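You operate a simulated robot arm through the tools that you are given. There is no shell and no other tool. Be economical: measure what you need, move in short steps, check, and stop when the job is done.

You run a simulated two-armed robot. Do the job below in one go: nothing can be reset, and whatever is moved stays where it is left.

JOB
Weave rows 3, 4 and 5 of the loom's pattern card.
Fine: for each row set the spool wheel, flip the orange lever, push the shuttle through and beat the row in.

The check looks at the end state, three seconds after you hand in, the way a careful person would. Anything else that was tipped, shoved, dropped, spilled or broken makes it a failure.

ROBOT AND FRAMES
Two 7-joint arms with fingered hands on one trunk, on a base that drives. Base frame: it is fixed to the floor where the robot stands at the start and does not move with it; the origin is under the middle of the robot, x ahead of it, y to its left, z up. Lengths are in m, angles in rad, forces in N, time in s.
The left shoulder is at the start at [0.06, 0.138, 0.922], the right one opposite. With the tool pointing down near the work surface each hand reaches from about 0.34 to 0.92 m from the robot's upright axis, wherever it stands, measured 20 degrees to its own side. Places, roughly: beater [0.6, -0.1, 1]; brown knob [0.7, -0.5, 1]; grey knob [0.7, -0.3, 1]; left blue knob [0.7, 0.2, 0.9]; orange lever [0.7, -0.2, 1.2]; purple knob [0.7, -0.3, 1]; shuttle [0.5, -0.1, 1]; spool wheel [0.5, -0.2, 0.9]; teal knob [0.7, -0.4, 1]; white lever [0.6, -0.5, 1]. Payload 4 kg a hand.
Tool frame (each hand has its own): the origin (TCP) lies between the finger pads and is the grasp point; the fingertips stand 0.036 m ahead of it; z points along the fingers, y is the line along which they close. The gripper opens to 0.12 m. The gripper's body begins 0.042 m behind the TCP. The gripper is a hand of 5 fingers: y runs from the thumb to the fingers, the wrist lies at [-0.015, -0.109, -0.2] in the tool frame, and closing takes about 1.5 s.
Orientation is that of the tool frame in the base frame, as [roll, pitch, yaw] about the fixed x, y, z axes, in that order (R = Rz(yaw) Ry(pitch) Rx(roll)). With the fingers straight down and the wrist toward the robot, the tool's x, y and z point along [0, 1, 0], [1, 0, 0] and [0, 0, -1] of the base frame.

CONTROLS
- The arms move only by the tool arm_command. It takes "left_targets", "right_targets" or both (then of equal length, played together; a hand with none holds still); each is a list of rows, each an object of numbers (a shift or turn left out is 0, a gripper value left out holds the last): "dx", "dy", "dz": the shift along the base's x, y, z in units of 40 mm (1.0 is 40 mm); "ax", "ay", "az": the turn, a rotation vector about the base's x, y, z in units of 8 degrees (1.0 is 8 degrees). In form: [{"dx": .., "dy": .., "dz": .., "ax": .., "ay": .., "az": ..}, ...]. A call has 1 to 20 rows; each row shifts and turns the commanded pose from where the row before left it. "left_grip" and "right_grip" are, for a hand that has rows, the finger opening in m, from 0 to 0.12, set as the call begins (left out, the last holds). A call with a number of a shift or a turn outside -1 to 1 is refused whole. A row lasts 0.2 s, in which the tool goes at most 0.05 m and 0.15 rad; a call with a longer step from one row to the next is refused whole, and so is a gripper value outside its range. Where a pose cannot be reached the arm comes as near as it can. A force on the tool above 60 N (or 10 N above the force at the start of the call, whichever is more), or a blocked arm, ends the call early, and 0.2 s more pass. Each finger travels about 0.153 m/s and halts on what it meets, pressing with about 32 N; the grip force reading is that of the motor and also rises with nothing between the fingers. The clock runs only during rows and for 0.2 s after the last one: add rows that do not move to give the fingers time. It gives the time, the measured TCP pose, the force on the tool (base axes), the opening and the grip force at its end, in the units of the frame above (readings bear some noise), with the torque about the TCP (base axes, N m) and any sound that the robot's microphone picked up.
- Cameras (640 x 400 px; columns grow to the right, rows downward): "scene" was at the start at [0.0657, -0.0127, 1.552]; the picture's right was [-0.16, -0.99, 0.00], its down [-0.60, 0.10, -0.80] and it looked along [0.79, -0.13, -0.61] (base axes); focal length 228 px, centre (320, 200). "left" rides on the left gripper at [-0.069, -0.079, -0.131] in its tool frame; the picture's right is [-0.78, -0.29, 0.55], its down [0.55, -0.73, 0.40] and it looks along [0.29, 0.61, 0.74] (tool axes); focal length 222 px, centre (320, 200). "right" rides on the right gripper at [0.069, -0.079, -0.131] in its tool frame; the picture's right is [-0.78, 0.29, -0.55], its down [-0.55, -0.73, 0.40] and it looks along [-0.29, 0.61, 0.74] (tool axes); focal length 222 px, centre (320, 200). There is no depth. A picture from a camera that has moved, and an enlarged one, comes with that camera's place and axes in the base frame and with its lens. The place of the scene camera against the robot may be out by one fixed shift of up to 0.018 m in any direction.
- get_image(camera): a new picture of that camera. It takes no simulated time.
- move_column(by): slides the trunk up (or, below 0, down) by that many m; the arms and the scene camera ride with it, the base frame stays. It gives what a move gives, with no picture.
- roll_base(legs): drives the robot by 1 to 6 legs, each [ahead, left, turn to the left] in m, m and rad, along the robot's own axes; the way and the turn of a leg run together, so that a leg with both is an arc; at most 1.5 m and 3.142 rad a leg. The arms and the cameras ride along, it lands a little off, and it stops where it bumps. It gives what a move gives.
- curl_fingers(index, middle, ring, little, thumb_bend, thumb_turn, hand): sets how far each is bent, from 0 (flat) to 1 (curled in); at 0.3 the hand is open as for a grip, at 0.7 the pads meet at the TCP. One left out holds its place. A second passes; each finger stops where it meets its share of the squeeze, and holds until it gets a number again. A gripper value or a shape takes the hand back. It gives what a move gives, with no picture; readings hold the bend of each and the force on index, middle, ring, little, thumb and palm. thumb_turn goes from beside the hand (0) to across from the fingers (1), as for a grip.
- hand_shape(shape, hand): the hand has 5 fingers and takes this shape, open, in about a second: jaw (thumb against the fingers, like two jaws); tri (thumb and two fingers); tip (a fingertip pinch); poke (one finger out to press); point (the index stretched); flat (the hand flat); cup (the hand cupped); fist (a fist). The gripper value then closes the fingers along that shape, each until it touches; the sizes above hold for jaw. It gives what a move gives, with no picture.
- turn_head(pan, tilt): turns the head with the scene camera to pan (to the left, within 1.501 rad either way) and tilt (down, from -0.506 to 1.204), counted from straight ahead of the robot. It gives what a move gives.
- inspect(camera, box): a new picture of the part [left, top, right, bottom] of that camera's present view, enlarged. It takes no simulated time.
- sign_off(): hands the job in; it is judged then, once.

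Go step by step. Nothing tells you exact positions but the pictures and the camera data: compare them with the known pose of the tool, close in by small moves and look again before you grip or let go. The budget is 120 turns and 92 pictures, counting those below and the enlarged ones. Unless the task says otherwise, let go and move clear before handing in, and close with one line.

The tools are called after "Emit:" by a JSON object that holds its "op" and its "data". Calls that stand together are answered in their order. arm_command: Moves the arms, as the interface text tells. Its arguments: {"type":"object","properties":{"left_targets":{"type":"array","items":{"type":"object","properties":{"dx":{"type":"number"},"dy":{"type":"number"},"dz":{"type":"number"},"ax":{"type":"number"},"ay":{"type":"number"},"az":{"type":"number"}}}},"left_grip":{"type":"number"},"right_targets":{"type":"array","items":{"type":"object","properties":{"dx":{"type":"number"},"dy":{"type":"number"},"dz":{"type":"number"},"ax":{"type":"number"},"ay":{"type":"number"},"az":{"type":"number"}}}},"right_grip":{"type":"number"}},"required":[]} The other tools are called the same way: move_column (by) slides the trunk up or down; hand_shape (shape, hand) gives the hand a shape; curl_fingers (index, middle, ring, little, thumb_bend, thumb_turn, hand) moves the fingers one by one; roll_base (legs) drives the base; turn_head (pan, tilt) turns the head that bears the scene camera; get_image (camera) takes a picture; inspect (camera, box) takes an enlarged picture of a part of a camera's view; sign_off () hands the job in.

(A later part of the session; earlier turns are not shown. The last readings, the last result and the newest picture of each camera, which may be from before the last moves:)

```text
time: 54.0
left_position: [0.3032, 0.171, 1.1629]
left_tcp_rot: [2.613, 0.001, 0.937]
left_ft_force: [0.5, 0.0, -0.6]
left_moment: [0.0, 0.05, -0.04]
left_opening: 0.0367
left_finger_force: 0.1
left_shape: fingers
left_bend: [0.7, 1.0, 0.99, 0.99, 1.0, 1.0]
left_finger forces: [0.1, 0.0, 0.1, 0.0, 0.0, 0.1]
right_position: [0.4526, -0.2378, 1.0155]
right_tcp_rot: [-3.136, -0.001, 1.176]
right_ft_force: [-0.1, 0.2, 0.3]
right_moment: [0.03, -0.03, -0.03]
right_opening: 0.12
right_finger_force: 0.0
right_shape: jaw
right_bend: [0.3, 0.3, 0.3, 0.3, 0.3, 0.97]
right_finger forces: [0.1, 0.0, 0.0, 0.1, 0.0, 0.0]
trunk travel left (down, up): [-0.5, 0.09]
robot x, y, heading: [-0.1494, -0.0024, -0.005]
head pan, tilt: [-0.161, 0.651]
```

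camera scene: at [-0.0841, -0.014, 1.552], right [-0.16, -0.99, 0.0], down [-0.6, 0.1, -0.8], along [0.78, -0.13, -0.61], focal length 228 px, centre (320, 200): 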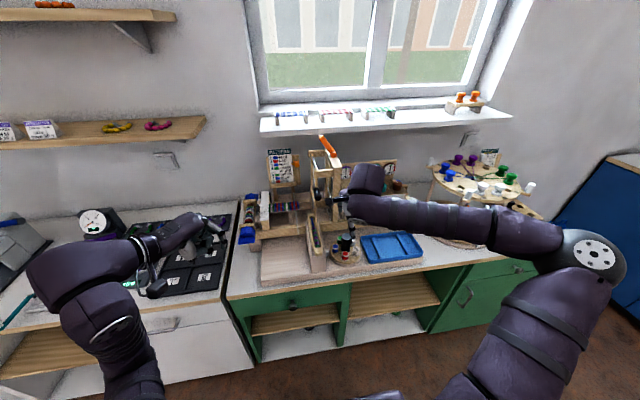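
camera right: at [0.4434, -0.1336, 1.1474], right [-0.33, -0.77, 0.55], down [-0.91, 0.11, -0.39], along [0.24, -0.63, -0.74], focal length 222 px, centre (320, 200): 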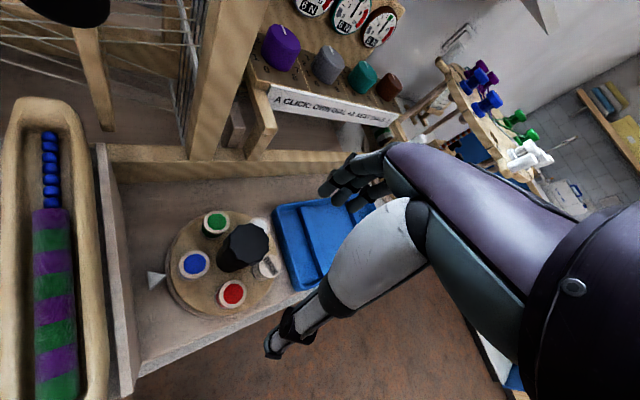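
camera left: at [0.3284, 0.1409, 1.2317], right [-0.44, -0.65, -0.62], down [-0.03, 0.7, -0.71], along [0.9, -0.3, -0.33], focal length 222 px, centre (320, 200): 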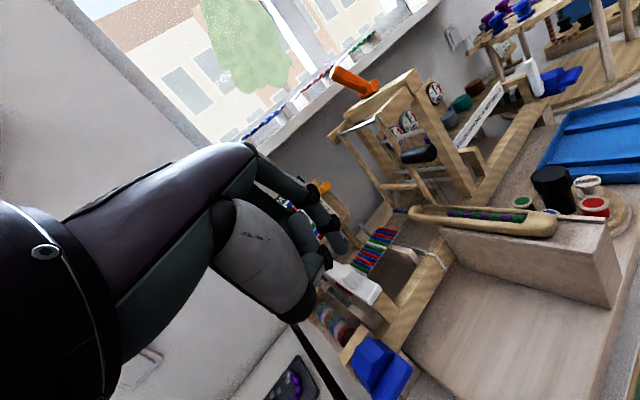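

Emit:
{"op": "arm_command", "data": {"right_targets": [{"dx": 0.61, "dy": 0.67}, {}, {"dz": -0.7}, {"dz": -0.7}, {"dz": -0.68}, {}]}}

Emit:
{"op": "arm_command", "data": {"right_targets": [{}, {}, {}, {}, {}, {}], "right_grip": 0.02}}

```text
time: 55.4
left_position: [0.3039, 0.17, 1.163]
left_tcp_rot: [2.616, -0.001, 0.937]
left_ft_force: [0.3, 0.3, 0.3]
left_moment: [-0.03, -0.01, 0.02]
left_opening: 0.0369
left_finger_force: 0.0
left_shape: fingers
left_bend: [0.7, 1.0, 0.99, 0.99, 1.0, 1.0]
left_finger forces: [0.1, 0.0, 0.0, 0.0, 0.0, 0.0]
right_position: [0.4764, -0.211, 0.9325]
right_tcp_rot: [-3.136, 0.001, 1.175]
right_ft_force: [0.2, 1.4, 0.1]
right_moment: [0.02, 0.0, -0.02]
right_opening: 0.1201
right_finger_force: 0.1
right_shape: jaw
right_bend: [0.3, 0.3, 0.3, 0.3, 0.3, 0.97]
right_finger forces: [0.1, 0.1, 0.0, 0.1, 0.1, 0.1]
trunk travel left (down, up): [-0.5, 0.09]
robot x, y, heading: [-0.1489, 0.001, -0.002]
head pan, tilt: [-0.161, 0.651]
```

```text
time: 56.8
left_position: [0.3046, 0.1697, 1.1619]
left_tcp_rot: [2.614, 0.0, 0.938]
left_ft_force: [0.2, -0.8, -0.1]
left_moment: [0.01, -0.04, 0.02]
left_opening: 0.0368
left_finger_force: 0.1
left_shape: fingers
left_bend: [0.7, 1.0, 0.99, 0.99, 1.0, 1.0]
left_finger forces: [0.0, 0.1, 0.0, 0.0, 0.0, 0.1]
right_position: [0.4762, -0.2125, 0.9295]
right_tcp_rot: [-3.134, 0.002, 1.174]
right_ft_force: [-6.2, 3.3, -15.9]
right_moment: [0.14, 0.21, -0.02]
right_opening: 0.0292
right_finger_force: 31.9
right_shape: jaw
right_bend: [0.53, 0.57, 0.61, 0.71, 0.69, 1.0]
right_finger forces: [16.2, 7.9, 0.0, 0.0, 30.1, 0.0]
trunk travel left (down, up): [-0.5, 0.09]
robot x, y, heading: [-0.1491, -0.0009, -0.001]
head pan, tilt: [-0.161, 0.651]
```

Knob gripped; I turn +72° for green.

Emit:
{"op": "arm_command", "data": {"right_targets": [{"az": 1}, {"az": 1}, {"az": 1}, {"az": 1}, {"az": 1}, {"az": 1}, {"az": 1}, {"az": 1}, {"az": 1}, {}]}}

Emit:
{"op": "get_image", "data": {"camera": "right"}}

```text
time: 59.0
left_position: [0.3046, 0.1691, 1.1628]
left_tcp_rot: [2.617, -0.001, 0.938]
left_ft_force: [-0.1, 0.0, 0.4]
left_moment: [0.01, -0.02, -0.01]
left_opening: 0.0365
left_finger_force: 0.0
left_shape: fingers
left_bend: [0.7, 1.0, 0.99, 0.99, 1.0, 1.0]
left_finger forces: [0.1, 0.1, 0.0, 0.1, 0.0, 0.0]
right_position: [0.4775, -0.2141, 0.9314]
right_tcp_rot: [-3.135, -0.001, 2.432]
right_ft_force: [-1.1, -12.8, -17.5]
right_moment: [-0.34, 0.1, -0.02]
right_opening: 0.0279
right_finger_force: 32.4
right_shape: jaw
right_bend: [0.53, 0.58, 0.61, 0.71, 0.69, 1.0]
right_finger forces: [15.6, 9.5, 0.0, 0.0, 31.8, 0.1]
trunk travel left (down, up): [-0.5, 0.09]
robot x, y, heading: [-0.1482, -0.0023, -0.005]
head pan, tilt: [-0.161, 0.651]
```

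```text
33 pictures are left
camera right: at [0.3742, -0.2278, 1.0627], right [0.79, -0.29, 0.54], down [-0.07, -0.92, -0.39], along [0.61, 0.27, -0.74], focal length 222 px, centre (320, 200)
```

right: 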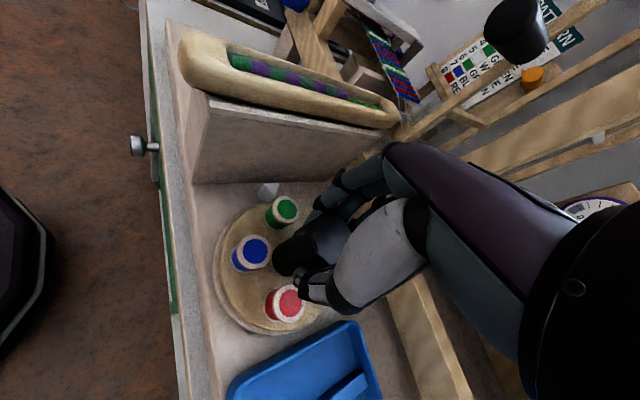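

Green is at the pointer. I release gently, back the right hand off, and bring the left hand to the +y side of the lever.

Emit:
{"op": "arm_command", "data": {"right_targets": [{}, {}, {}, {}, {"dz": 0.6}, {"dz": 1}, {"dz": 1}, {"dz": 1}, {"dz": 0.8, "dy": -0.5, "az": -0.9}, {"dx": -0.4, "dy": -0.6, "az": -0.9}, {"dx": -0.4, "dy": -0.6, "az": -0.9}, {"dx": -0.4, "dy": -0.6, "az": -0.9}, {"dx": -0.4, "dy": -0.6, "az": -0.9}, {"az": -0.9}, {"az": -0.8}, {}], "right_grip": 0.08, "left_targets": [{}, {}, {}, {}, {"az": 0.9, "dz": 0.45, "dy": -0.4, "dx": 0.4}, {"az": 0.9, "dz": 0.45, "dy": -0.4, "dx": 0.4}, {"az": 0.9, "dz": 0.45, "dy": -0.4, "dx": 0.4}, {"az": 0.9, "dz": 0.45, "dy": -0.4, "dx": 0.4}, {"az": 0.9, "dz": 0.45, "dy": -0.4, "dx": 0.4}, {"dx": 0.8, "dy": -0.5}, {"dx": 0.8, "dy": -0.5}, {"dx": 0.8, "dy": -0.5}, {"dx": 0.8, "dy": -0.5}, {"dx": 0.8, "dy": -0.5}, {"dx": 0.8, "dy": -0.5}, {}]}}

Emit:
{"op": "get_image", "data": {"camera": "left"}}

Emit:
{"op": "inspect", "data": {"camera": "right", "box": [40, 20, 300, 220]}}

```text
time: 62.4
left_position: [0.5767, -0.0288, 1.2526]
left_tcp_rot: [2.614, 0.001, 1.565]
left_ft_force: [0.1, 0.0, 0.1]
left_moment: [-0.02, 0.02, -0.03]
left_opening: 0.037
left_finger_force: 0.1
left_shape: fingers
left_bend: [0.7, 1.0, 0.99, 0.99, 1.0, 1.0]
left_finger forces: [0.0, 0.1, 0.0, 0.1, 0.0, 0.0]
right_position: [0.4117, -0.3279, 1.1066]
right_tcp_rot: [-3.137, 0.0, 1.564]
right_ft_force: [0.0, 0.5, -0.4]
right_moment: [0.01, 0.01, 0.04]
right_opening: 0.0797
right_finger_force: 0.0
right_shape: jaw
right_bend: [0.36, 0.39, 0.38, 0.61, 0.43, 1.0]
right_finger forces: [0.0, 0.1, 0.0, 0.1, 0.0, 0.0]
trunk travel left (down, up): [-0.5, 0.09]
robot x, y, heading: [-0.1546, -0.0043, -0.003]
head pan, tilt: [-0.161, 0.651]
```

```text
32 pictures are left
camera left: at [0.4412, -0.0986, 1.3274], right [0.02, -0.79, -0.62], down [-0.43, 0.55, -0.71], along [0.9, 0.28, -0.33], focal length 222 px, centre (320, 200)
```

left: 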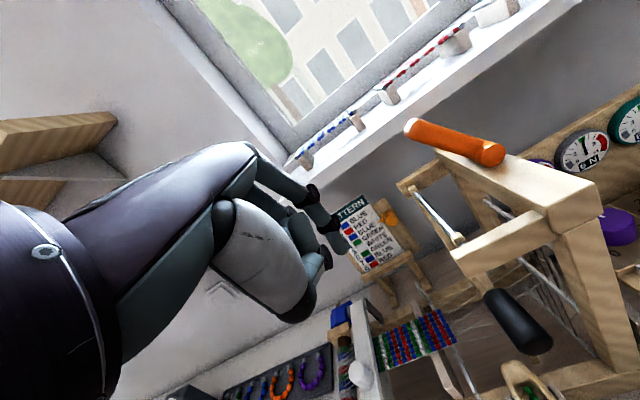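

```text
2.00 times, centred on (170, 120) of right
camera zoom: at [0.3346, -0.2567, 1.2394], right [0.29, -0.79, 0.55], down [-0.74, -0.54, -0.39], along [0.61, -0.29, -0.74], focal length 444 px, centre (620, 360)
```

zoom: 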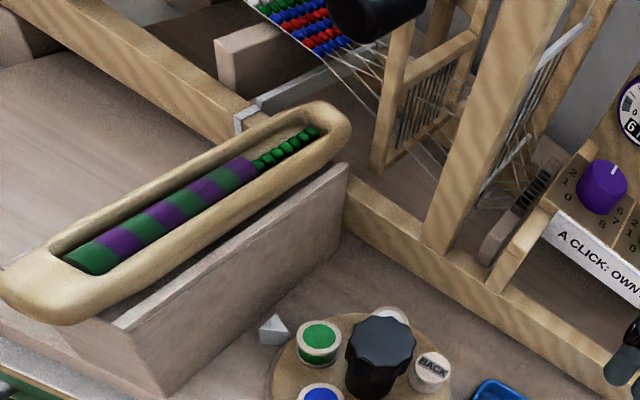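

Emit:
{"op": "arm_command", "data": {"left_targets": [{"dx": 0.8}, {"dx": 0.75}, {"dy": -0.5}, {"dy": -0.5}, {"dy": -0.5}, {"dy": -0.5}, {"dy": -0.5}, {"dy": -0.5}, {"dy": -0.5}, {"dy": -0.6}, {}]}}

Emit:
{"op": "get_image", "data": {"camera": "left"}}

```text
time: 64.8
left_position: [0.6393, -0.193, 1.2545]
left_tcp_rot: [2.615, 0.0, 1.565]
left_ft_force: [0.2, 0.1, 0.2]
left_moment: [0.0, 0.0, 0.01]
left_opening: 0.0369
left_finger_force: 0.2
left_shape: fingers
left_bend: [0.7, 1.0, 0.99, 0.99, 1.0, 1.0]
left_finger forces: [0.0, 0.0, 0.1, 0.0, 0.0, 0.1]
right_position: [0.4125, -0.3262, 1.1076]
right_tcp_rot: [-3.137, 0.001, 1.564]
right_ft_force: [-0.6, 0.4, -0.2]
right_moment: [-0.01, -0.01, 0.01]
right_opening: 0.08
right_finger_force: 0.1
right_shape: jaw
right_bend: [0.36, 0.39, 0.38, 0.61, 0.43, 1.0]
right_finger forces: [0.1, 0.0, 0.0, 0.1, 0.0, 0.1]
trunk travel left (down, up): [-0.5, 0.09]
robot x, y, heading: [-0.1499, -0.0033, -0.002]
head pan, tilt: [-0.161, 0.651]
```

```text
30 pictures are left
camera left: at [0.5026, -0.2626, 1.3275], right [0.02, -0.79, -0.62], down [-0.43, 0.55, -0.71], along [0.9, 0.28, -0.33], focal length 222 px, centre (320, 200)
```

left: 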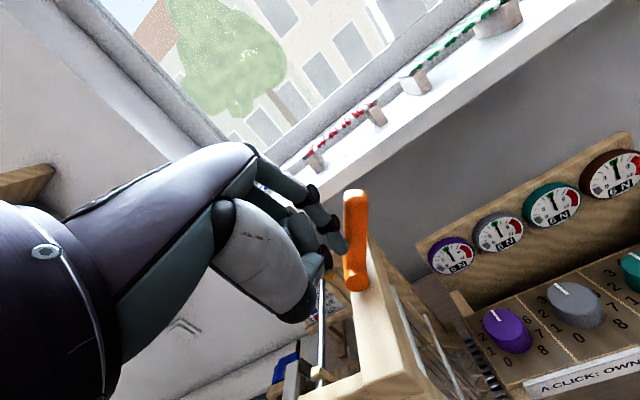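

The lever is now at −y. I take the left hand down behind the shuttle again at the same tilt.

Emit:
{"op": "arm_command", "data": {"left_targets": [{"dy": 0.4, "dx": -0.7}, {"dy": 0.4, "dx": -0.8}, {"dy": 0.4, "dx": -0.8}, {"dy": 0.4, "dx": -0.8}, {"dx": -0.9, "dz": -0.6, "dy": 0.23}, {"dx": -0.9, "dz": -0.6, "dy": 0.23}, {"dx": -0.9, "dz": -0.6, "dy": 0.23}, {"dx": -0.95, "dz": -0.6, "dy": 0.23}, {"dx": -0.3, "dz": -0.9}, {"dz": -0.9}, {"dz": -0.9}, {"dz": -0.9}, {"dz": -0.85}, {}]}}

Emit:
{"op": "inspect", "data": {"camera": "right", "box": [0, 20, 260, 240]}}

```text
time: 67.8
left_position: [0.356, -0.0919, 0.9791]
left_tcp_rot: [2.614, 0.0, 1.567]
left_ft_force: [-1.1, -0.4, -0.4]
left_moment: [0.01, -0.02, 0.0]
left_opening: 0.0368
left_finger_force: 0.0
left_shape: fingers
left_bend: [0.7, 1.0, 0.99, 0.99, 1.0, 1.0]
left_finger forces: [0.0, 0.1, 0.0, 0.0, 0.1, 0.1]
right_position: [0.413, -0.3273, 1.107]
right_tcp_rot: [-3.137, 0.0, 1.566]
right_ft_force: [-0.2, -0.2, 0.0]
right_moment: [-0.02, 0.0, -0.01]
right_opening: 0.0796
right_finger_force: 0.1
right_shape: jaw
right_bend: [0.36, 0.39, 0.38, 0.61, 0.43, 1.0]
right_finger forces: [0.0, 0.0, 0.1, 0.1, 0.1, 0.0]
trunk travel left (down, up): [-0.5, 0.09]
robot x, y, heading: [-0.1515, -0.0003, -0.009]
head pan, tilt: [-0.161, 0.651]
```

```text
1.82 times, centred on (130, 130) of right
camera zoom: at [0.3345, -0.2572, 1.2394], right [0.29, -0.79, 0.55], down [-0.74, -0.55, -0.39], along [0.61, -0.29, -0.74], focal length 404 px, centre (666, 327)
```

zoom: 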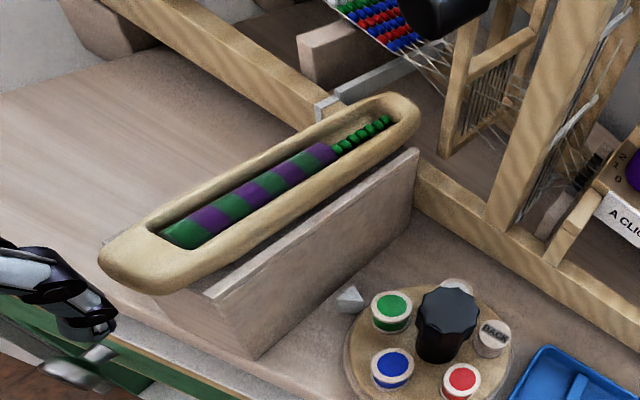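

Emit:
{"op": "arm_command", "data": {"left_targets": [{"dx": 0.5}, {"dx": 0.5}, {"dx": 0.5}, {"dx": 0.5}, {"dx": 0.5}, {"dx": 0.5}, {"dx": 0.5}, {"dx": 0.4}, {"dx": 0.3}, {}]}}

Emit:
{"op": "inspect", "data": {"camera": "right", "box": [0, 0, 260, 220]}}

```text
time: 70.0
left_position: [0.5149, -0.1024, 0.982]
left_tcp_rot: [2.615, 0.002, 1.548]
left_ft_force: [-45.9, -21.3, 10.8]
left_moment: [-0.56, 0.78, -0.05]
left_opening: 0.0297
left_finger_force: 26.8
left_shape: fingers
left_bend: [0.72, 1.0, 0.99, 0.99, 1.0, 1.0]
left_finger forces: [53.5, 0.0, 0.1, 0.0, 0.0, 0.0]
right_position: [0.4078, -0.3304, 1.1089]
right_tcp_rot: [3.142, 0.0, 1.564]
right_ft_force: [0.1, 0.1, -0.2]
right_moment: [0.01, -0.01, 0.01]
right_opening: 0.0797
right_finger_force: 0.1
right_shape: jaw
right_bend: [0.36, 0.39, 0.38, 0.61, 0.43, 1.0]
right_finger forces: [0.0, 0.0, 0.0, 0.0, 0.0, 0.1]
trunk travel left (down, up): [-0.5, 0.09]
robot x, y, heading: [-0.1502, 0.0008, -0.011]
head pan, tilt: [-0.161, 0.651]
```

```text
1.82 times, centred on (130, 110) of right
camera zoom: at [0.329, -0.2595, 1.2411], right [0.29, -0.79, 0.55], down [-0.74, -0.54, -0.4], along [0.61, -0.29, -0.74], focal length 404 px, centre (666, 364)
```

zoom: 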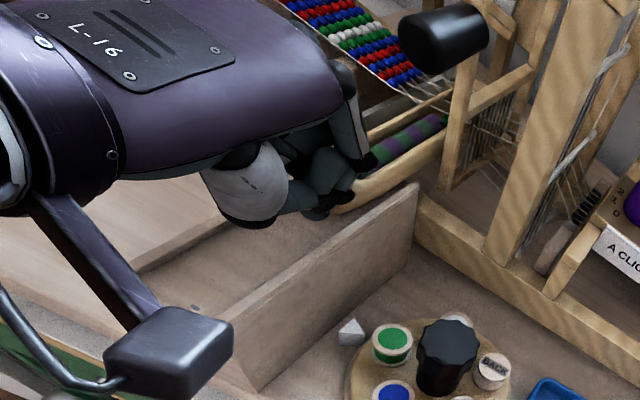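

The shuttle reached its stop again. Left withdraws; the right hand goes to poke and to the pre-beat place.

Emit:
{"op": "arm_command", "data": {"left_targets": [{"dx": -0.7}, {"dx": -0.8}, {"dx": -0.8}, {"dx": -0.8}, {"dx": -0.8, "dz": 0.3, "dy": 0.3}, {"dz": 0.8, "dy": 0.8}, {"dz": 0.8, "dy": 0.8}, {"dz": 0.8, "dy": 0.8}, {"dy": 0.9}, {"dy": 0.9}, {}]}}

Emit:
{"op": "hand_shape", "data": {"hand": "right", "shape": "poke"}}

Emit:
{"op": "curl_fingers", "data": {"hand": "right", "middle": 1.0, "index": 0.45}}

Emit:
{"op": "arm_command", "data": {"right_targets": [{"dx": 0.25, "dy": 0.62, "dz": -0.07, "ay": -0.7}, {"dx": 0.25, "dy": 0.62, "dz": -0.07, "ay": -0.7}, {"dx": 0.25, "dy": 0.62, "dz": -0.07, "ay": -0.7}, {"dx": 0.25, "dy": 0.62, "dz": -0.07, "ay": -0.7}, {"dx": 0.25, "dy": 0.62, "dz": -0.07, "ay": -0.7}, {"dx": 0.25, "dy": 0.62, "dz": -0.07, "ay": -0.7}, {}]}}

Emit:
{"op": "get_image", "data": {"camera": "right"}}

```text
time: 72.4
left_position: [0.3715, 0.0593, 1.1021]
left_tcp_rot: [2.59, 0.093, 1.559]
left_ft_force: [0.4, 0.1, -0.7]
left_moment: [-0.03, 0.02, 0.02]
left_opening: 0.0368
left_finger_force: 0.1
left_shape: fingers
left_bend: [0.7, 1.0, 0.99, 0.99, 1.0, 1.0]
left_finger forces: [0.0, 0.1, 0.1, 0.0, 0.1, 0.0]
left hand out of reach, approached as far as the arm can: row 9, 10
right_position: [0.4139, -0.3294, 1.1062]
right_tcp_rot: [-3.136, 0.0, 1.565]
right_ft_force: [-0.6, 0.1, 0.2]
right_moment: [0.02, -0.01, 0.01]
right_opening: 0.0798
right_finger_force: 0.0
right_shape: jaw
right_bend: [0.36, 0.39, 0.38, 0.61, 0.43, 1.0]
right_finger forces: [0.0, 0.0, 0.1, 0.0, 0.1, 0.0]
trunk travel left (down, up): [-0.5, 0.09]
robot x, y, heading: [-0.15, -0.0023, -0.001]
head pan, tilt: [-0.161, 0.651]
```

```text
time: 73.3
left_position: [0.3718, 0.0584, 1.1034]
left_tcp_rot: [2.591, 0.095, 1.56]
left_ft_force: [-0.3, 0.0, 0.4]
left_moment: [0.03, -0.04, -0.04]
left_opening: 0.0366
left_finger_force: 0.0
left_shape: fingers
left_bend: [0.7, 1.0, 0.99, 0.99, 1.0, 1.0]
left_finger forces: [0.0, 0.0, 0.0, 0.0, 0.1, 0.0]
right_position: [0.4131, -0.3275, 1.1069]
right_tcp_rot: [-3.136, -0.003, 1.566]
right_ft_force: [-0.4, 0.4, -0.3]
right_moment: [-0.05, 0.01, -0.01]
right_opening: 0.0
right_finger_force: 0.0
right_shape: poke
right_bend: [0.7, 0.7, 0.99, 0.99, 1.0, 1.0]
right_finger forces: [0.0, 0.0, 0.1, 0.0, 0.0, 0.1]
trunk travel left (down, up): [-0.5, 0.09]
robot x, y, heading: [-0.1504, -0.0011, -0.001]
head pan, tilt: [-0.161, 0.651]
```

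```text
time: 74.3
left_position: [0.3717, 0.0578, 1.1028]
left_tcp_rot: [2.591, 0.095, 1.56]
left_ft_force: [0.1, -0.3, 0.0]
left_moment: [0.0, -0.02, 0.0]
left_opening: 0.0367
left_finger_force: 0.1
left_shape: fingers
left_bend: [0.7, 1.0, 0.99, 0.99, 1.0, 1.0]
left_finger forces: [0.0, 0.0, 0.0, 0.0, 0.1, 0.0]
right_position: [0.4117, -0.3282, 1.1064]
right_tcp_rot: [-3.135, 0.001, 1.566]
right_ft_force: [-1.1, -1.3, 0.5]
right_moment: [-0.02, -0.02, 0.01]
right_opening: 0.0537
right_finger_force: 0.0
right_shape: fingers
right_bend: [0.45, 1.0, 0.99, 0.99, 1.0, 1.0]
right_finger forces: [0.0, 0.0, 0.0, 0.1, 0.0, 0.0]
trunk travel left (down, up): [-0.5, 0.09]
robot x, y, heading: [-0.151, -0.0035, -0.005]
head pan, tilt: [-0.161, 0.651]
```

```text
time: 75.9
left_position: [0.3715, 0.0593, 1.103]
left_tcp_rot: [2.59, 0.093, 1.562]
left_ft_force: [-0.2, 0.2, -0.3]
left_moment: [-0.01, 0.02, 0.0]
left_opening: 0.0368
left_finger_force: 0.0
left_shape: fingers
left_bend: [0.7, 1.0, 0.99, 0.99, 1.0, 1.0]
left_finger forces: [0.0, 0.0, 0.0, 0.0, 0.0, 0.0]
right_position: [0.4728, -0.1783, 1.0904]
right_tcp_rot: [2.56, -0.002, 1.565]
right_ft_force: [0.2, -0.1, 0.3]
right_moment: [0.01, 0.02, 0.0]
right_opening: 0.0536
right_finger_force: 0.0
right_shape: fingers
right_bend: [0.45, 1.0, 0.99, 0.99, 1.0, 1.0]
right_finger forces: [0.0, 0.0, 0.0, 0.1, 0.0, 0.1]
trunk travel left (down, up): [-0.5, 0.09]
robot x, y, heading: [-0.1511, 0.0009, -0.001]
head pan, tilt: [-0.161, 0.651]
```

```text
27 pictures are left
camera right: at [0.3354, -0.1089, 1.1576], right [-0.06, -0.79, 0.61], down [-0.4, -0.55, -0.74], along [0.92, -0.29, -0.28], focal length 222 px, centre (320, 200)
```

right: 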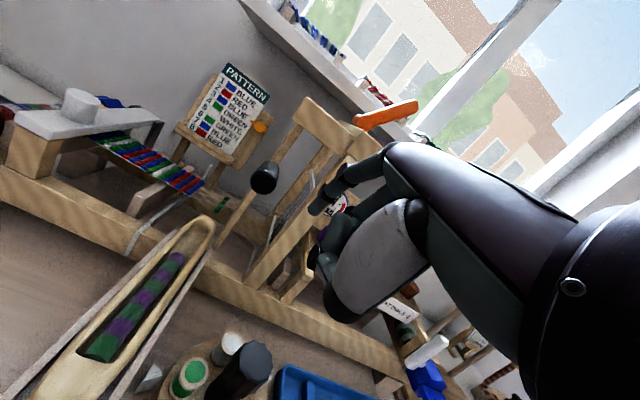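

Emit:
{"op": "arm_command", "data": {"right_targets": [{"dx": 0.6, "dy": 0.1, "dz": -0.3}, {"dx": 0.6, "dy": 0.1, "dz": -0.3}, {"dx": 0.62}, {"dy": 0.3}, {"dy": 0.3}, {"dy": 0.25, "az": 0.7}, {"dy": 0.25, "az": 0.7}, {"dy": 0.25, "az": 0.7}, {"dy": 0.25}, {"dy": 0.25}, {"dy": 0.25}, {}]}}

Emit:
{"op": "inspect", "data": {"camera": "right", "box": [100, 60, 350, 270]}}

```text
time: 78.2
left_position: [0.3725, 0.0549, 1.1024]
left_tcp_rot: [2.589, 0.094, 1.553]
left_ft_force: [-0.1, 1.0, -0.2]
left_moment: [-0.02, -0.02, 0.01]
left_opening: 0.0368
left_finger_force: 0.1
left_shape: fingers
left_bend: [0.7, 1.0, 0.99, 0.99, 1.0, 1.0]
left_finger forces: [0.0, 0.0, 0.1, 0.0, 0.0, 0.0]
right_position: [0.5483, -0.1256, 1.0682]
right_tcp_rot: [2.559, -0.002, 1.808]
right_ft_force: [-0.7, -23.3, 4.2]
right_moment: [0.16, -0.22, -1.19]
right_opening: 0.0523
right_finger_force: 11.7
right_shape: fingers
right_bend: [0.46, 1.0, 0.99, 0.99, 1.0, 1.0]
right_finger forces: [23.6, 0.0, 0.0, 0.1, 0.0, 0.0]
trunk travel left (down, up): [-0.5, 0.09]
robot x, y, heading: [-0.1504, -0.0027, -0.012]
head pan, tilt: [-0.161, 0.651]
stopped in row 11 (right hand): the force on the tool passed its limit at 63 N (the readings are from after the stop); the commanded pose is now the measured one
```

```text
1.90 times, centred on (225, 165) of right
camera zoom: at [0.3981, -0.0897, 1.1336], right [0.13, -0.78, 0.62], down [-0.26, -0.63, -0.74], along [0.96, -0.06, -0.28], focal length 423 px, centre (501, 267)
```

zoom: 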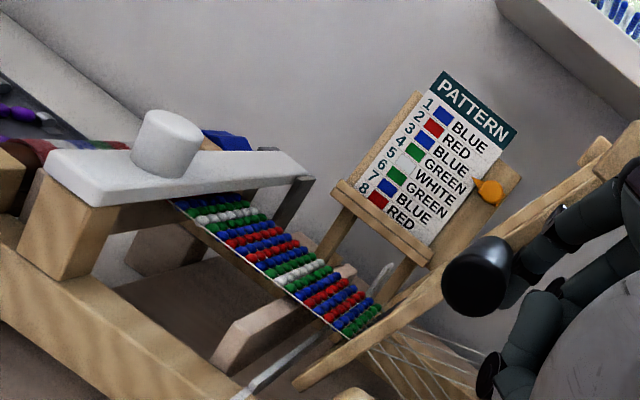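

Row 4 (green) is in and the pointer stands at row 5 (white). Back to the wheel.

Emit:
{"op": "arm_command", "data": {"right_targets": [{"dx": -0.6, "dy": -0.2}, {"dx": -0.8, "dy": -0.4}, {"dx": -0.8, "dy": -0.4, "az": -0.7}, {"dx": -0.4, "dy": -0.5, "az": -0.7}, {"dy": -0.5, "az": -0.7, "dz": 0.1}, {"ay": 0.84, "dz": 0.1}, {"ay": 0.84}, {"ay": 0.84}, {"ay": 0.84}, {"ay": 0.84}, {}]}}

Emit:
{"op": "hand_shape", "data": {"hand": "right", "shape": "jaw"}}

```text
time: 80.6
left_position: [0.3723, 0.0546, 1.1042]
left_tcp_rot: [2.588, 0.092, 1.554]
left_ft_force: [-0.3, -0.5, 0.2]
left_moment: [0.02, 0.0, -0.01]
left_opening: 0.037
left_finger_force: 0.0
left_shape: fingers
left_bend: [0.7, 1.0, 0.99, 0.99, 1.0, 1.0]
left_finger forces: [0.0, 0.1, 0.0, 0.0, 0.0, 0.1]
right_position: [0.4402, -0.1975, 1.0641]
right_tcp_rot: [3.083, 0.033, 1.524]
right_ft_force: [0.1, -0.4, 0.2]
right_moment: [0.0, 0.0, -0.01]
right_opening: 0.0538
right_finger_force: 0.1
right_shape: fingers
right_bend: [0.45, 1.0, 0.99, 0.99, 1.0, 1.0]
right_finger forces: [0.0, 0.0, 0.0, 0.0, 0.0, 0.0]
right hand out of reach, approached as far as the arm can: row 7, 8
trunk travel left (down, up): [-0.5, 0.09]
robot x, y, heading: [-0.1477, -0.0009, -0.007]
head pan, tilt: [-0.161, 0.651]
```

```text
time: 81.5
left_position: [0.3716, 0.0565, 1.1031]
left_tcp_rot: [2.59, 0.095, 1.553]
left_ft_force: [-0.3, -0.1, -1.2]
left_moment: [0.01, -0.02, -0.01]
left_opening: 0.0366
left_finger_force: 0.1
left_shape: fingers
left_bend: [0.7, 1.0, 0.99, 0.99, 1.0, 1.0]
left_finger forces: [0.1, 0.1, 0.1, 0.1, 0.1, 0.0]
right_position: [0.4408, -0.1969, 1.0638]
right_tcp_rot: [3.084, 0.032, 1.522]
right_ft_force: [0.1, -0.2, 0.1]
right_moment: [-0.01, 0.0, 0.0]
right_opening: 0.1198
right_finger_force: 0.0
right_shape: jaw
right_bend: [0.3, 0.3, 0.3, 0.3, 0.3, 0.97]
right_finger forces: [0.0, 0.0, 0.0, 0.0, 0.1, 0.0]
trunk travel left (down, up): [-0.5, 0.09]
robot x, y, heading: [-0.1505, -0.0018, -0.007]
head pan, tilt: [-0.161, 0.651]
```

Emit:
{"op": "arm_command", "data": {"right_targets": [{"ax": 0.23, "ay": 0.42}, {"dx": 0.3, "dy": -0.12, "dz": -0.4, "az": -0.83}, {"dx": 0.3, "dy": -0.12, "dz": -0.4, "az": -0.83}, {"dx": 0.3, "dy": -0.12, "dz": -0.4, "az": -0.83}, {}]}}

Emit:
{"op": "get_image", "data": {"camera": "right"}}

```text
time: 82.7
left_position: [0.3724, 0.0561, 1.1047]
left_tcp_rot: [2.588, 0.093, 1.555]
left_ft_force: [0.1, 0.8, -0.6]
left_moment: [0.0, -0.01, 0.01]
left_opening: 0.0365
left_finger_force: 0.1
left_shape: fingers
left_bend: [0.7, 1.0, 0.99, 0.99, 1.0, 1.0]
left_finger forces: [0.0, 0.1, 0.0, 0.0, 0.1, 0.0]
right_position: [0.4763, -0.2111, 1.0152]
right_tcp_rot: [-3.141, 0.004, 1.177]
right_ft_force: [0.3, 0.7, -0.3]
right_moment: [0.0, -0.05, 0.0]
right_opening: 0.12
right_finger_force: 0.1
right_shape: jaw
right_bend: [0.3, 0.3, 0.3, 0.3, 0.3, 0.97]
right_finger forces: [0.0, 0.1, 0.0, 0.1, 0.0, 0.1]
trunk travel left (down, up): [-0.5, 0.09]
robot x, y, heading: [-0.1489, -0.0011, -0.011]
head pan, tilt: [-0.161, 0.651]
```

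```text
25 pictures are left
camera right: at [0.4301, -0.1153, 1.1465], right [-0.03, -0.83, 0.55], down [-0.89, -0.23, -0.4], along [0.45, -0.5, -0.74], focal length 222 px, centre (320, 200)
```

right: 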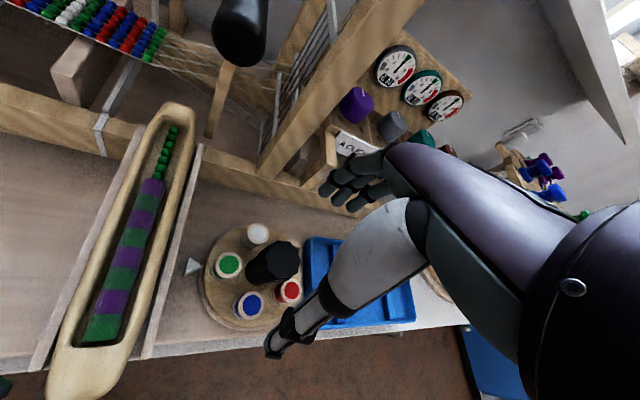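

Emit:
{"op": "arm_command", "data": {"right_targets": [{"dz": -0.7}, {"dz": -0.7}, {"dz": -0.68}, {}]}}

Emit:
{"op": "arm_command", "data": {"right_targets": [{}, {}, {}, {}, {}, {}], "right_grip": 0.02}}

Emit:
{"op": "arm_command", "data": {"right_targets": [{"az": 1}, {"az": 1}, {"az": 1}, {"az": 1}, {"az": 1}, {"az": 1}, {"az": 1}, {"az": 1}, {"az": 1}, {}]}}

Emit:
{"op": "get_image", "data": {"camera": "right"}}

```text
time: 83.7
left_position: [0.3719, 0.0571, 1.1036]
left_tcp_rot: [2.589, 0.094, 1.555]
left_ft_force: [0.5, -0.4, -0.4]
left_moment: [0.02, 0.01, 0.0]
left_opening: 0.0367
left_finger_force: 0.1
left_shape: fingers
left_bend: [0.7, 1.0, 0.99, 0.99, 1.0, 1.0]
left_finger forces: [0.0, 0.0, 0.1, 0.0, 0.0, 0.0]
right_position: [0.476, -0.2099, 0.9323]
right_tcp_rot: [-3.14, 0.005, 1.175]
right_ft_force: [-0.9, 0.3, 0.4]
right_moment: [-0.01, -0.01, -0.02]
right_opening: 0.12
right_finger_force: 0.1
right_shape: jaw
right_bend: [0.3, 0.3, 0.3, 0.3, 0.3, 0.97]
right_finger forces: [0.0, 0.0, 0.1, 0.1, 0.0, 0.1]
trunk travel left (down, up): [-0.5, 0.09]
robot x, y, heading: [-0.1519, -0.0014, -0.01]
head pan, tilt: [-0.161, 0.651]
```

```text
time: 85.1
left_position: [0.3736, 0.0564, 1.1034]
left_tcp_rot: [2.591, 0.093, 1.555]
left_ft_force: [0.2, -0.7, -0.2]
left_moment: [-0.01, 0.0, 0.01]
left_opening: 0.0369
left_finger_force: 0.0
left_shape: fingers
left_bend: [0.7, 1.0, 0.99, 0.99, 1.0, 1.0]
left_finger forces: [0.0, 0.0, 0.0, 0.1, 0.1, 0.0]
right_position: [0.474, -0.2118, 0.9306]
right_tcp_rot: [-3.138, 0.006, 1.178]
right_ft_force: [-3.5, 1.8, -14.7]
right_moment: [0.12, 0.17, 0.0]
right_opening: 0.0296
right_finger_force: 32.0
right_shape: jaw
right_bend: [0.52, 0.56, 0.6, 0.71, 0.7, 1.0]
right_finger forces: [16.4, 8.7, 0.1, 0.0, 28.0, 0.0]
trunk travel left (down, up): [-0.5, 0.09]
robot x, y, heading: [-0.148, -0.0043, -0.005]
head pan, tilt: [-0.161, 0.651]
```

```text
time: 87.3
left_position: [0.3728, 0.0542, 1.1025]
left_tcp_rot: [2.591, 0.093, 1.556]
left_ft_force: [-0.2, 1.6, -0.3]
left_moment: [0.04, -0.02, -0.01]
left_opening: 0.0369
left_finger_force: 0.0
left_shape: fingers
left_bend: [0.7, 1.0, 0.99, 0.99, 1.0, 1.0]
left_finger forces: [0.0, 0.0, 0.0, 0.0, 0.1, 0.0]
right_position: [0.4748, -0.2144, 0.9269]
right_tcp_rot: [-3.132, 0.002, 2.011]
right_ft_force: [-5.4, -7.7, -33.1]
right_moment: [-0.07, -0.08, -0.06]
right_opening: 0.0263
right_finger_force: 32.3
right_shape: jaw
right_bend: [0.53, 0.57, 0.6, 0.71, 0.71, 1.0]
right_finger forces: [14.9, 8.4, 0.0, 0.0, 32.8, 0.0]
right hand out of reach, approached as far as the arm can: row 7, 8, 9
trunk travel left (down, up): [-0.5, 0.09]
robot x, y, heading: [-0.1517, -0.0018, -0.013]
head pan, tilt: [-0.161, 0.651]
```

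```text
24 pictures are left
camera right: at [0.3756, -0.1834, 1.0594], right [0.6, -0.58, 0.55], down [-0.43, -0.81, -0.39], along [0.67, 0.0, -0.74], focal length 222 px, centre (320, 200)
```

right: 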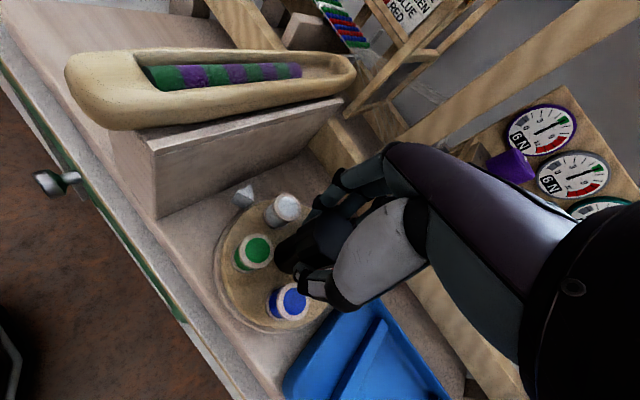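

The arm's turn ended at +48° here. I open the hand, lift off, and see where the wheel settles.

Emit:
{"op": "arm_command", "data": {"right_targets": [{}, {}, {}, {}, {"dz": 0.6}, {"dz": 1}, {"dz": 0.6}, {"az": -0.9}, {"az": -0.9}, {"az": -0.9}, {"az": -0.9}, {}], "right_grip": 0.09}}

Emit:
{"op": "get_image", "data": {"camera": "right"}}

```text
time: 89.9
left_position: [0.3734, 0.0566, 1.1034]
left_tcp_rot: [2.589, 0.093, 1.556]
left_ft_force: [-0.2, 0.1, -1.4]
left_moment: [-0.01, 0.01, 0.01]
left_opening: 0.0368
left_finger_force: 0.0
left_shape: fingers
left_bend: [0.7, 1.0, 0.99, 0.99, 1.0, 1.0]
left_finger forces: [0.0, 0.0, 0.0, 0.1, 0.1, 0.0]
right_position: [0.475, -0.2104, 1.0193]
right_tcp_rot: [3.141, 0.005, 1.511]
right_ft_force: [-0.4, 1.0, 0.2]
right_moment: [0.0, -0.02, 0.02]
right_opening: 0.0899
right_finger_force: 0.1
right_shape: jaw
right_bend: [0.33, 0.37, 0.35, 0.56, 0.4, 0.99]
right_finger forces: [0.0, 0.0, 0.0, 0.1, 0.1, 0.0]
trunk travel left (down, up): [-0.5, 0.09]
robot x, y, heading: [-0.1494, -0.0052, -0.011]
head pan, tilt: [-0.161, 0.651]
```

```text
23 pictures are left
camera right: at [0.401, -0.1357, 1.1512], right [0.24, -0.8, 0.55], down [-0.77, -0.51, -0.4], along [0.59, -0.33, -0.74], focal length 222 px, centre (320, 200)
```

right: 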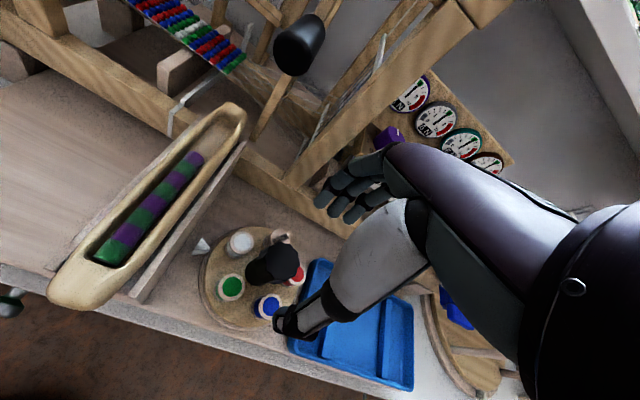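

White is still about 24° short, so I regrip and turn the rest.

Emit:
{"op": "arm_command", "data": {"right_targets": [{"az": -0.4}, {"dz": -0.73}, {"dz": -0.73}, {"dz": -0.7}, {}], "right_grip": 0.12}}

Emit:
{"op": "arm_command", "data": {"right_targets": [{}, {}, {}, {}, {}, {}], "right_grip": 0.02}}

Emit:
{"op": "arm_command", "data": {"right_targets": [{"az": 0.8}, {"az": 0.8}, {"az": 0.8}, {"az": 0.7}, {}]}}

Emit:
{"op": "get_image", "data": {"camera": "right"}}

```text
time: 91.1
left_position: [0.3721, 0.0563, 1.1025]
left_tcp_rot: [2.589, 0.093, 1.556]
left_ft_force: [0.5, -0.8, 0.2]
left_moment: [0.01, 0.0, -0.01]
left_opening: 0.0367
left_finger_force: 0.0
left_shape: fingers
left_bend: [0.7, 1.0, 0.99, 0.99, 1.0, 1.0]
left_finger forces: [0.1, 0.0, 0.0, 0.0, 0.0, 0.0]
right_position: [0.4755, -0.2112, 0.9339]
right_tcp_rot: [-3.141, 0.004, 1.457]
right_ft_force: [0.4, 0.3, 0.1]
right_moment: [0.05, 0.02, 0.04]
right_opening: 0.12
right_finger_force: 0.0
right_shape: jaw
right_bend: [0.3, 0.3, 0.3, 0.3, 0.3, 0.97]
right_finger forces: [0.0, 0.0, 0.0, 0.0, 0.1, 0.0]
trunk travel left (down, up): [-0.5, 0.09]
robot x, y, heading: [-0.15, -0.0046, -0.015]
head pan, tilt: [-0.161, 0.651]
```

```text
time: 92.5
left_position: [0.3728, 0.0561, 1.1032]
left_tcp_rot: [2.592, 0.094, 1.555]
left_ft_force: [-0.1, 0.3, 0.5]
left_moment: [-0.05, 0.04, -0.02]
left_opening: 0.0366
left_finger_force: 0.1
left_shape: fingers
left_bend: [0.7, 1.0, 0.99, 0.99, 1.0, 1.0]
left_finger forces: [0.0, 0.0, 0.1, 0.0, 0.1, 0.0]
right_position: [0.4757, -0.2124, 0.9321]
right_tcp_rot: [-3.139, 0.003, 1.455]
right_ft_force: [-3.5, 2.8, -8.9]
right_moment: [0.07, 0.19, 0.03]
right_opening: 0.0315
right_finger_force: 31.6
right_shape: jaw
right_bend: [0.52, 0.54, 0.6, 0.71, 0.7, 1.0]
right_finger forces: [15.6, 9.1, 0.1, 0.1, 28.2, 0.0]
trunk travel left (down, up): [-0.5, 0.09]
robot x, y, heading: [-0.149, -0.0016, -0.006]
head pan, tilt: [-0.161, 0.651]
```

```text
time: 93.7
left_position: [0.3724, 0.0561, 1.1026]
left_tcp_rot: [2.591, 0.093, 1.555]
left_ft_force: [-0.2, -0.7, 0.0]
left_moment: [0.03, -0.02, 0.01]
left_opening: 0.0366
left_finger_force: 0.0
left_shape: fingers
left_bend: [0.7, 1.0, 0.99, 0.99, 1.0, 1.0]
left_finger forces: [0.0, 0.0, 0.0, 0.1, 0.0, 0.0]
right_position: [0.4754, -0.2115, 0.9332]
right_tcp_rot: [-3.141, 0.003, 1.89]
right_ft_force: [-6.8, -3.8, -11.3]
right_moment: [-0.17, 0.32, -0.07]
right_opening: 0.0308
right_finger_force: 32.2
right_shape: jaw
right_bend: [0.52, 0.55, 0.6, 0.71, 0.7, 1.0]
right_finger forces: [15.7, 9.5, 0.0, 0.1, 30.8, 0.0]
trunk travel left (down, up): [-0.5, 0.09]
robot x, y, heading: [-0.1488, -0.0063, -0.007]
head pan, tilt: [-0.161, 0.651]
```

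```text
22 pictures are left
camera right: at [0.3791, -0.1698, 1.0641], right [0.52, -0.65, 0.55], down [-0.53, -0.75, -0.39], along [0.67, -0.08, -0.74], focal length 222 px, centre (320, 200)
```

right: 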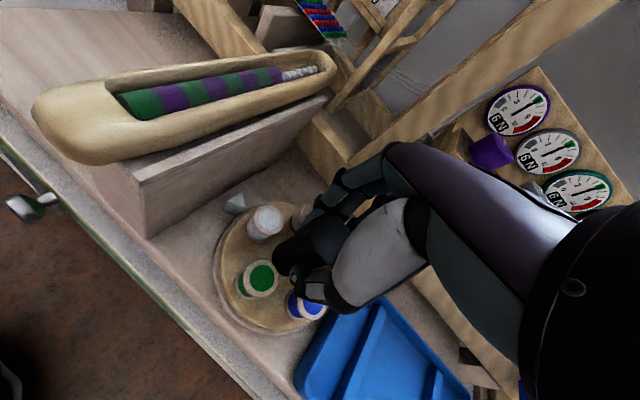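

White beads are loaded. I release, rise, and prepare the right index for pushing the lever back to +y.

Emit:
{"op": "arm_command", "data": {"right_targets": [{}, {}, {}, {}, {"dz": 0.6}, {"dz": 1}, {"dz": 1}, {"dz": 1, "dy": -0.7, "az": -0.57}, {"dz": 1, "dy": -0.7, "az": -0.57}, {"dz": 1, "dy": -0.7, "az": -0.57}, {"dz": 1, "dy": -0.7, "az": -0.57}, {"dz": 0.7}, {}], "right_grip": 0.09}}

Emit:
{"op": "hand_shape", "data": {"hand": "right", "shape": "poke"}}

Emit:
{"op": "curl_fingers", "data": {"hand": "right", "middle": 1.0, "index": 0.45}}

Emit:
{"op": "arm_command", "data": {"right_targets": [{"dx": 0.5, "ay": -0.7}, {"dx": 0.5, "ay": -0.7}, {"dx": 0.5, "ay": -0.7}, {"dx": 0.5, "ay": -0.7}, {"dx": 0.5, "ay": -0.7}, {"dx": 0.5, "ay": -0.7}, {}]}}

Emit:
{"op": "get_image", "data": {"camera": "right"}}

```text
time: 96.5
left_position: [0.372, 0.0564, 1.1035]
left_tcp_rot: [2.589, 0.094, 1.555]
left_ft_force: [-0.1, -0.4, 0.0]
left_moment: [-0.03, 0.01, 0.03]
left_opening: 0.0366
left_finger_force: 0.0
left_shape: fingers
left_bend: [0.7, 1.0, 0.99, 0.99, 1.0, 1.0]
left_finger forces: [0.1, 0.1, 0.1, 0.0, 0.0, 0.0]
right_position: [0.4757, -0.3217, 1.226]
right_tcp_rot: [-3.138, 0.004, 1.57]
right_ft_force: [-0.2, 0.4, -0.7]
right_moment: [-0.02, -0.05, -0.01]
right_opening: 0.09
right_finger_force: 0.1
right_shape: jaw
right_bend: [0.33, 0.37, 0.35, 0.56, 0.4, 0.99]
right_finger forces: [0.1, 0.1, 0.0, 0.0, 0.0, 0.0]
trunk travel left (down, up): [-0.5, 0.09]
robot x, y, heading: [-0.1501, 0.0007, -0.013]
head pan, tilt: [-0.161, 0.651]
```

```text
time: 97.4
left_position: [0.3725, 0.0563, 1.1043]
left_tcp_rot: [2.589, 0.092, 1.557]
left_ft_force: [1.0, 0.0, -0.2]
left_moment: [0.01, -0.01, 0.01]
left_opening: 0.0367
left_finger_force: 0.0
left_shape: fingers
left_bend: [0.7, 1.0, 0.99, 0.99, 1.0, 1.0]
left_finger forces: [0.1, 0.0, 0.1, 0.1, 0.0, 0.0]
right_position: [0.475, -0.3214, 1.2258]
right_tcp_rot: [3.141, 0.004, 1.571]
right_ft_force: [-0.2, -0.1, 0.6]
right_moment: [-0.02, -0.01, -0.05]
right_opening: 0.0
right_finger_force: 0.0
right_shape: poke
right_bend: [0.7, 0.7, 0.99, 0.99, 1.0, 1.0]
right_finger forces: [0.1, 0.1, 0.1, 0.1, 0.0, 0.0]
trunk travel left (down, up): [-0.5, 0.09]
robot x, y, heading: [-0.1489, -0.0012, -0.005]
head pan, tilt: [-0.161, 0.651]
```

```text
time: 98.4
left_position: [0.3731, 0.0569, 1.1029]
left_tcp_rot: [2.591, 0.094, 1.554]
left_ft_force: [-0.8, -0.2, 0.5]
left_moment: [-0.01, 0.0, -0.01]
left_opening: 0.0367
left_finger_force: 0.0
left_shape: fingers
left_bend: [0.7, 1.0, 0.99, 0.99, 1.0, 1.0]
left_finger forces: [0.0, 0.0, 0.0, 0.1, 0.1, 0.1]
right_position: [0.4757, -0.3219, 1.2252]
right_tcp_rot: [3.141, 0.004, 1.571]
right_ft_force: [-0.1, 0.2, -0.8]
right_moment: [0.03, 0.01, -0.03]
right_opening: 0.0537
right_finger_force: 0.2
right_shape: fingers
right_bend: [0.45, 1.0, 0.99, 0.99, 1.0, 1.0]
right_finger forces: [0.1, 0.0, 0.0, 0.0, 0.1, 0.0]
trunk travel left (down, up): [-0.5, 0.09]
robot x, y, heading: [-0.146, -0.0004, -0.008]
head pan, tilt: [-0.161, 0.651]
```

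```text
time: 100.0
left_position: [0.3721, 0.0565, 1.1029]
left_tcp_rot: [2.588, 0.094, 1.555]
left_ft_force: [-0.7, -0.2, -0.6]
left_moment: [-0.02, -0.01, 0.0]
left_opening: 0.0366
left_finger_force: 0.0
left_shape: fingers
left_bend: [0.7, 1.0, 0.99, 0.99, 1.0, 1.0]
left_finger forces: [0.0, 0.1, 0.0, 0.1, 0.0, 0.0]
right_position: [0.5967, -0.3232, 1.2262]
right_tcp_rot: [2.555, 0.003, 1.569]
right_ft_force: [-0.5, -0.2, -0.1]
right_moment: [-0.02, 0.03, -0.04]
right_opening: 0.0539
right_finger_force: 0.0
right_shape: fingers
right_bend: [0.45, 1.0, 0.99, 0.99, 1.0, 1.0]
right_finger forces: [0.1, 0.1, 0.0, 0.0, 0.0, 0.1]
trunk travel left (down, up): [-0.5, 0.09]
robot x, y, heading: [-0.149, -0.0014, -0.012]
head pan, tilt: [-0.161, 0.651]
```

```text
21 pictures are left
camera right: at [0.4577, -0.2525, 1.2916], right [-0.06, -0.78, 0.62], down [-0.39, -0.55, -0.74], along [0.92, -0.29, -0.27], focal length 222 px, centre (320, 200)
```

right: 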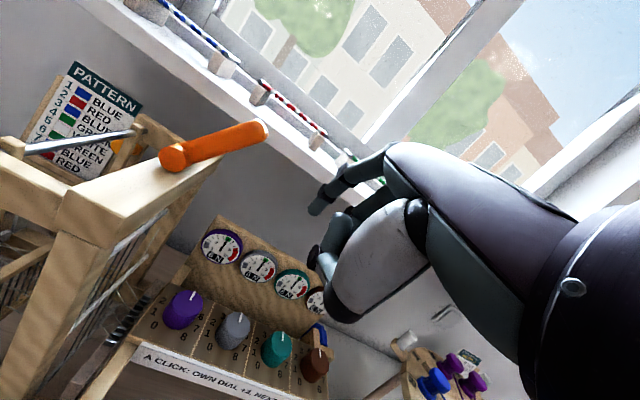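

Emit:
{"op": "arm_command", "data": {"right_targets": [{"dx": 0.9}, {"dy": 0.5}, {"dy": 0.5}, {"dy": 0.5}, {"dy": 0.5}, {"dy": 0.5}, {"dy": 0.5}, {"dy": 0.4}, {}]}}

Emit:
{"op": "get_image", "data": {"camera": "right"}}

```text
time: 102.0
left_position: [0.3721, 0.056, 1.1034]
left_tcp_rot: [2.59, 0.094, 1.555]
left_ft_force: [0.1, 0.2, -1.0]
left_moment: [0.0, 0.01, -0.02]
left_opening: 0.0367
left_finger_force: 0.0
left_shape: fingers
left_bend: [0.7, 1.0, 0.99, 0.99, 1.0, 1.0]
left_finger forces: [0.0, 0.1, 0.1, 0.0, 0.1, 0.1]
right_position: [0.6317, -0.1873, 1.2245]
right_tcp_rot: [2.555, 0.002, 1.569]
right_ft_force: [0.6, -2.2, 0.1]
right_moment: [0.0, 0.0, -0.11]
right_opening: 0.0548
right_finger_force: 0.5
right_shape: fingers
right_bend: [0.44, 1.0, 0.99, 0.99, 1.0, 1.0]
right_finger forces: [1.9, 0.1, 0.0, 0.1, 0.0, 0.0]
trunk travel left (down, up): [-0.5, 0.09]
robot x, y, heading: [-0.1508, -0.0016, -0.008]
head pan, tilt: [-0.161, 0.651]
```

```text
20 pictures are left
camera right: at [0.4938, -0.1169, 1.2914], right [-0.06, -0.78, 0.62], down [-0.39, -0.55, -0.74], along [0.92, -0.29, -0.27], focal length 222 px, centre (320, 200)
```

right: 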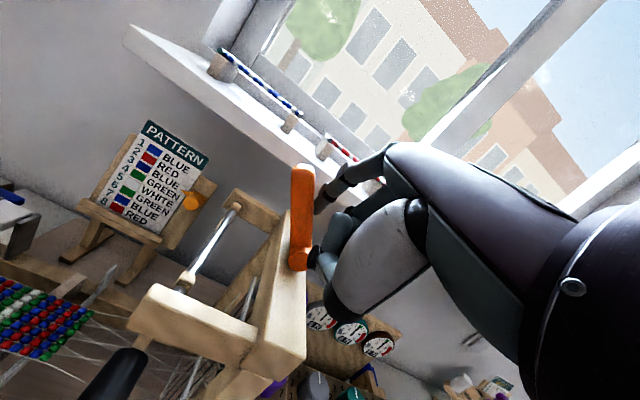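

The lever is at +y again. The right hand backs off and the left goes behind the shuttle.

Emit:
{"op": "arm_command", "data": {"left_targets": [{}, {}, {}, {"ax": 0.67, "dx": -0.3}, {"dy": -0.74}, {"dy": -0.74}, {"dy": -0.74}, {"dy": -0.74}, {"dy": -0.74}, {"dz": -0.78}, {"dz": -0.78}, {"dz": -0.78}, {"dz": -0.78}, {}], "right_targets": [{"dx": -0.7, "dy": -0.2}, {"dx": -0.8, "dy": -0.5}, {"dx": -0.8, "dy": -0.5}, {"dx": -0.8, "dy": -0.5}, {"dx": -0.7, "dy": -0.6, "dz": -0.3, "ay": 0.8}, {"dx": -0.7, "dy": -0.6, "dz": -0.3, "ay": 0.8}, {"dx": -0.7, "dy": -0.6, "dz": -0.5, "ay": 0.8}, {"dz": -0.5, "ay": 0.8}, {"dz": -0.5, "ay": 0.8}, {"dz": -0.5}, {}, {}, {}, {}]}}

Emit:
{"op": "get_image", "data": {"camera": "right"}}

```text
time: 105.0
left_position: [0.3585, -0.0925, 0.9789]
left_tcp_rot: [2.59, 0.002, 1.556]
left_ft_force: [-0.9, 0.0, -0.6]
left_moment: [0.0, -0.02, 0.03]
left_opening: 0.0367
left_finger_force: 0.0
left_shape: fingers
left_bend: [0.7, 1.0, 0.99, 0.99, 1.0, 1.0]
left_finger forces: [0.0, 0.0, 0.0, 0.0, 0.0, 0.0]
left hand out of reach, approached as far as the arm can: row 4
right_position: [0.4238, -0.3273, 1.1215]
right_tcp_rot: [3.112, 0.002, 1.571]
right_ft_force: [0.2, 0.8, -0.8]
right_moment: [0.01, 0.0, 0.02]
right_opening: 0.054
right_finger_force: 0.2
right_shape: fingers
right_bend: [0.45, 1.0, 0.99, 0.99, 1.0, 1.0]
right_finger forces: [0.0, 0.1, 0.0, 0.1, 0.0, 0.0]
trunk travel left (down, up): [-0.5, 0.09]
robot x, y, heading: [-0.1488, 0.0017, -0.005]
head pan, tilt: [-0.161, 0.651]
```

```text
19 pictures are left
camera right: at [0.3412, -0.2567, 1.2512], right [0.28, -0.78, 0.56], down [-0.72, -0.55, -0.42], along [0.63, -0.29, -0.72], focal length 222 px, centre (320, 200)
```

right: 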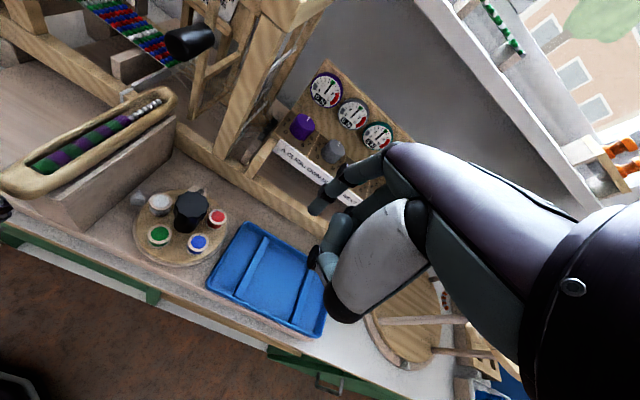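

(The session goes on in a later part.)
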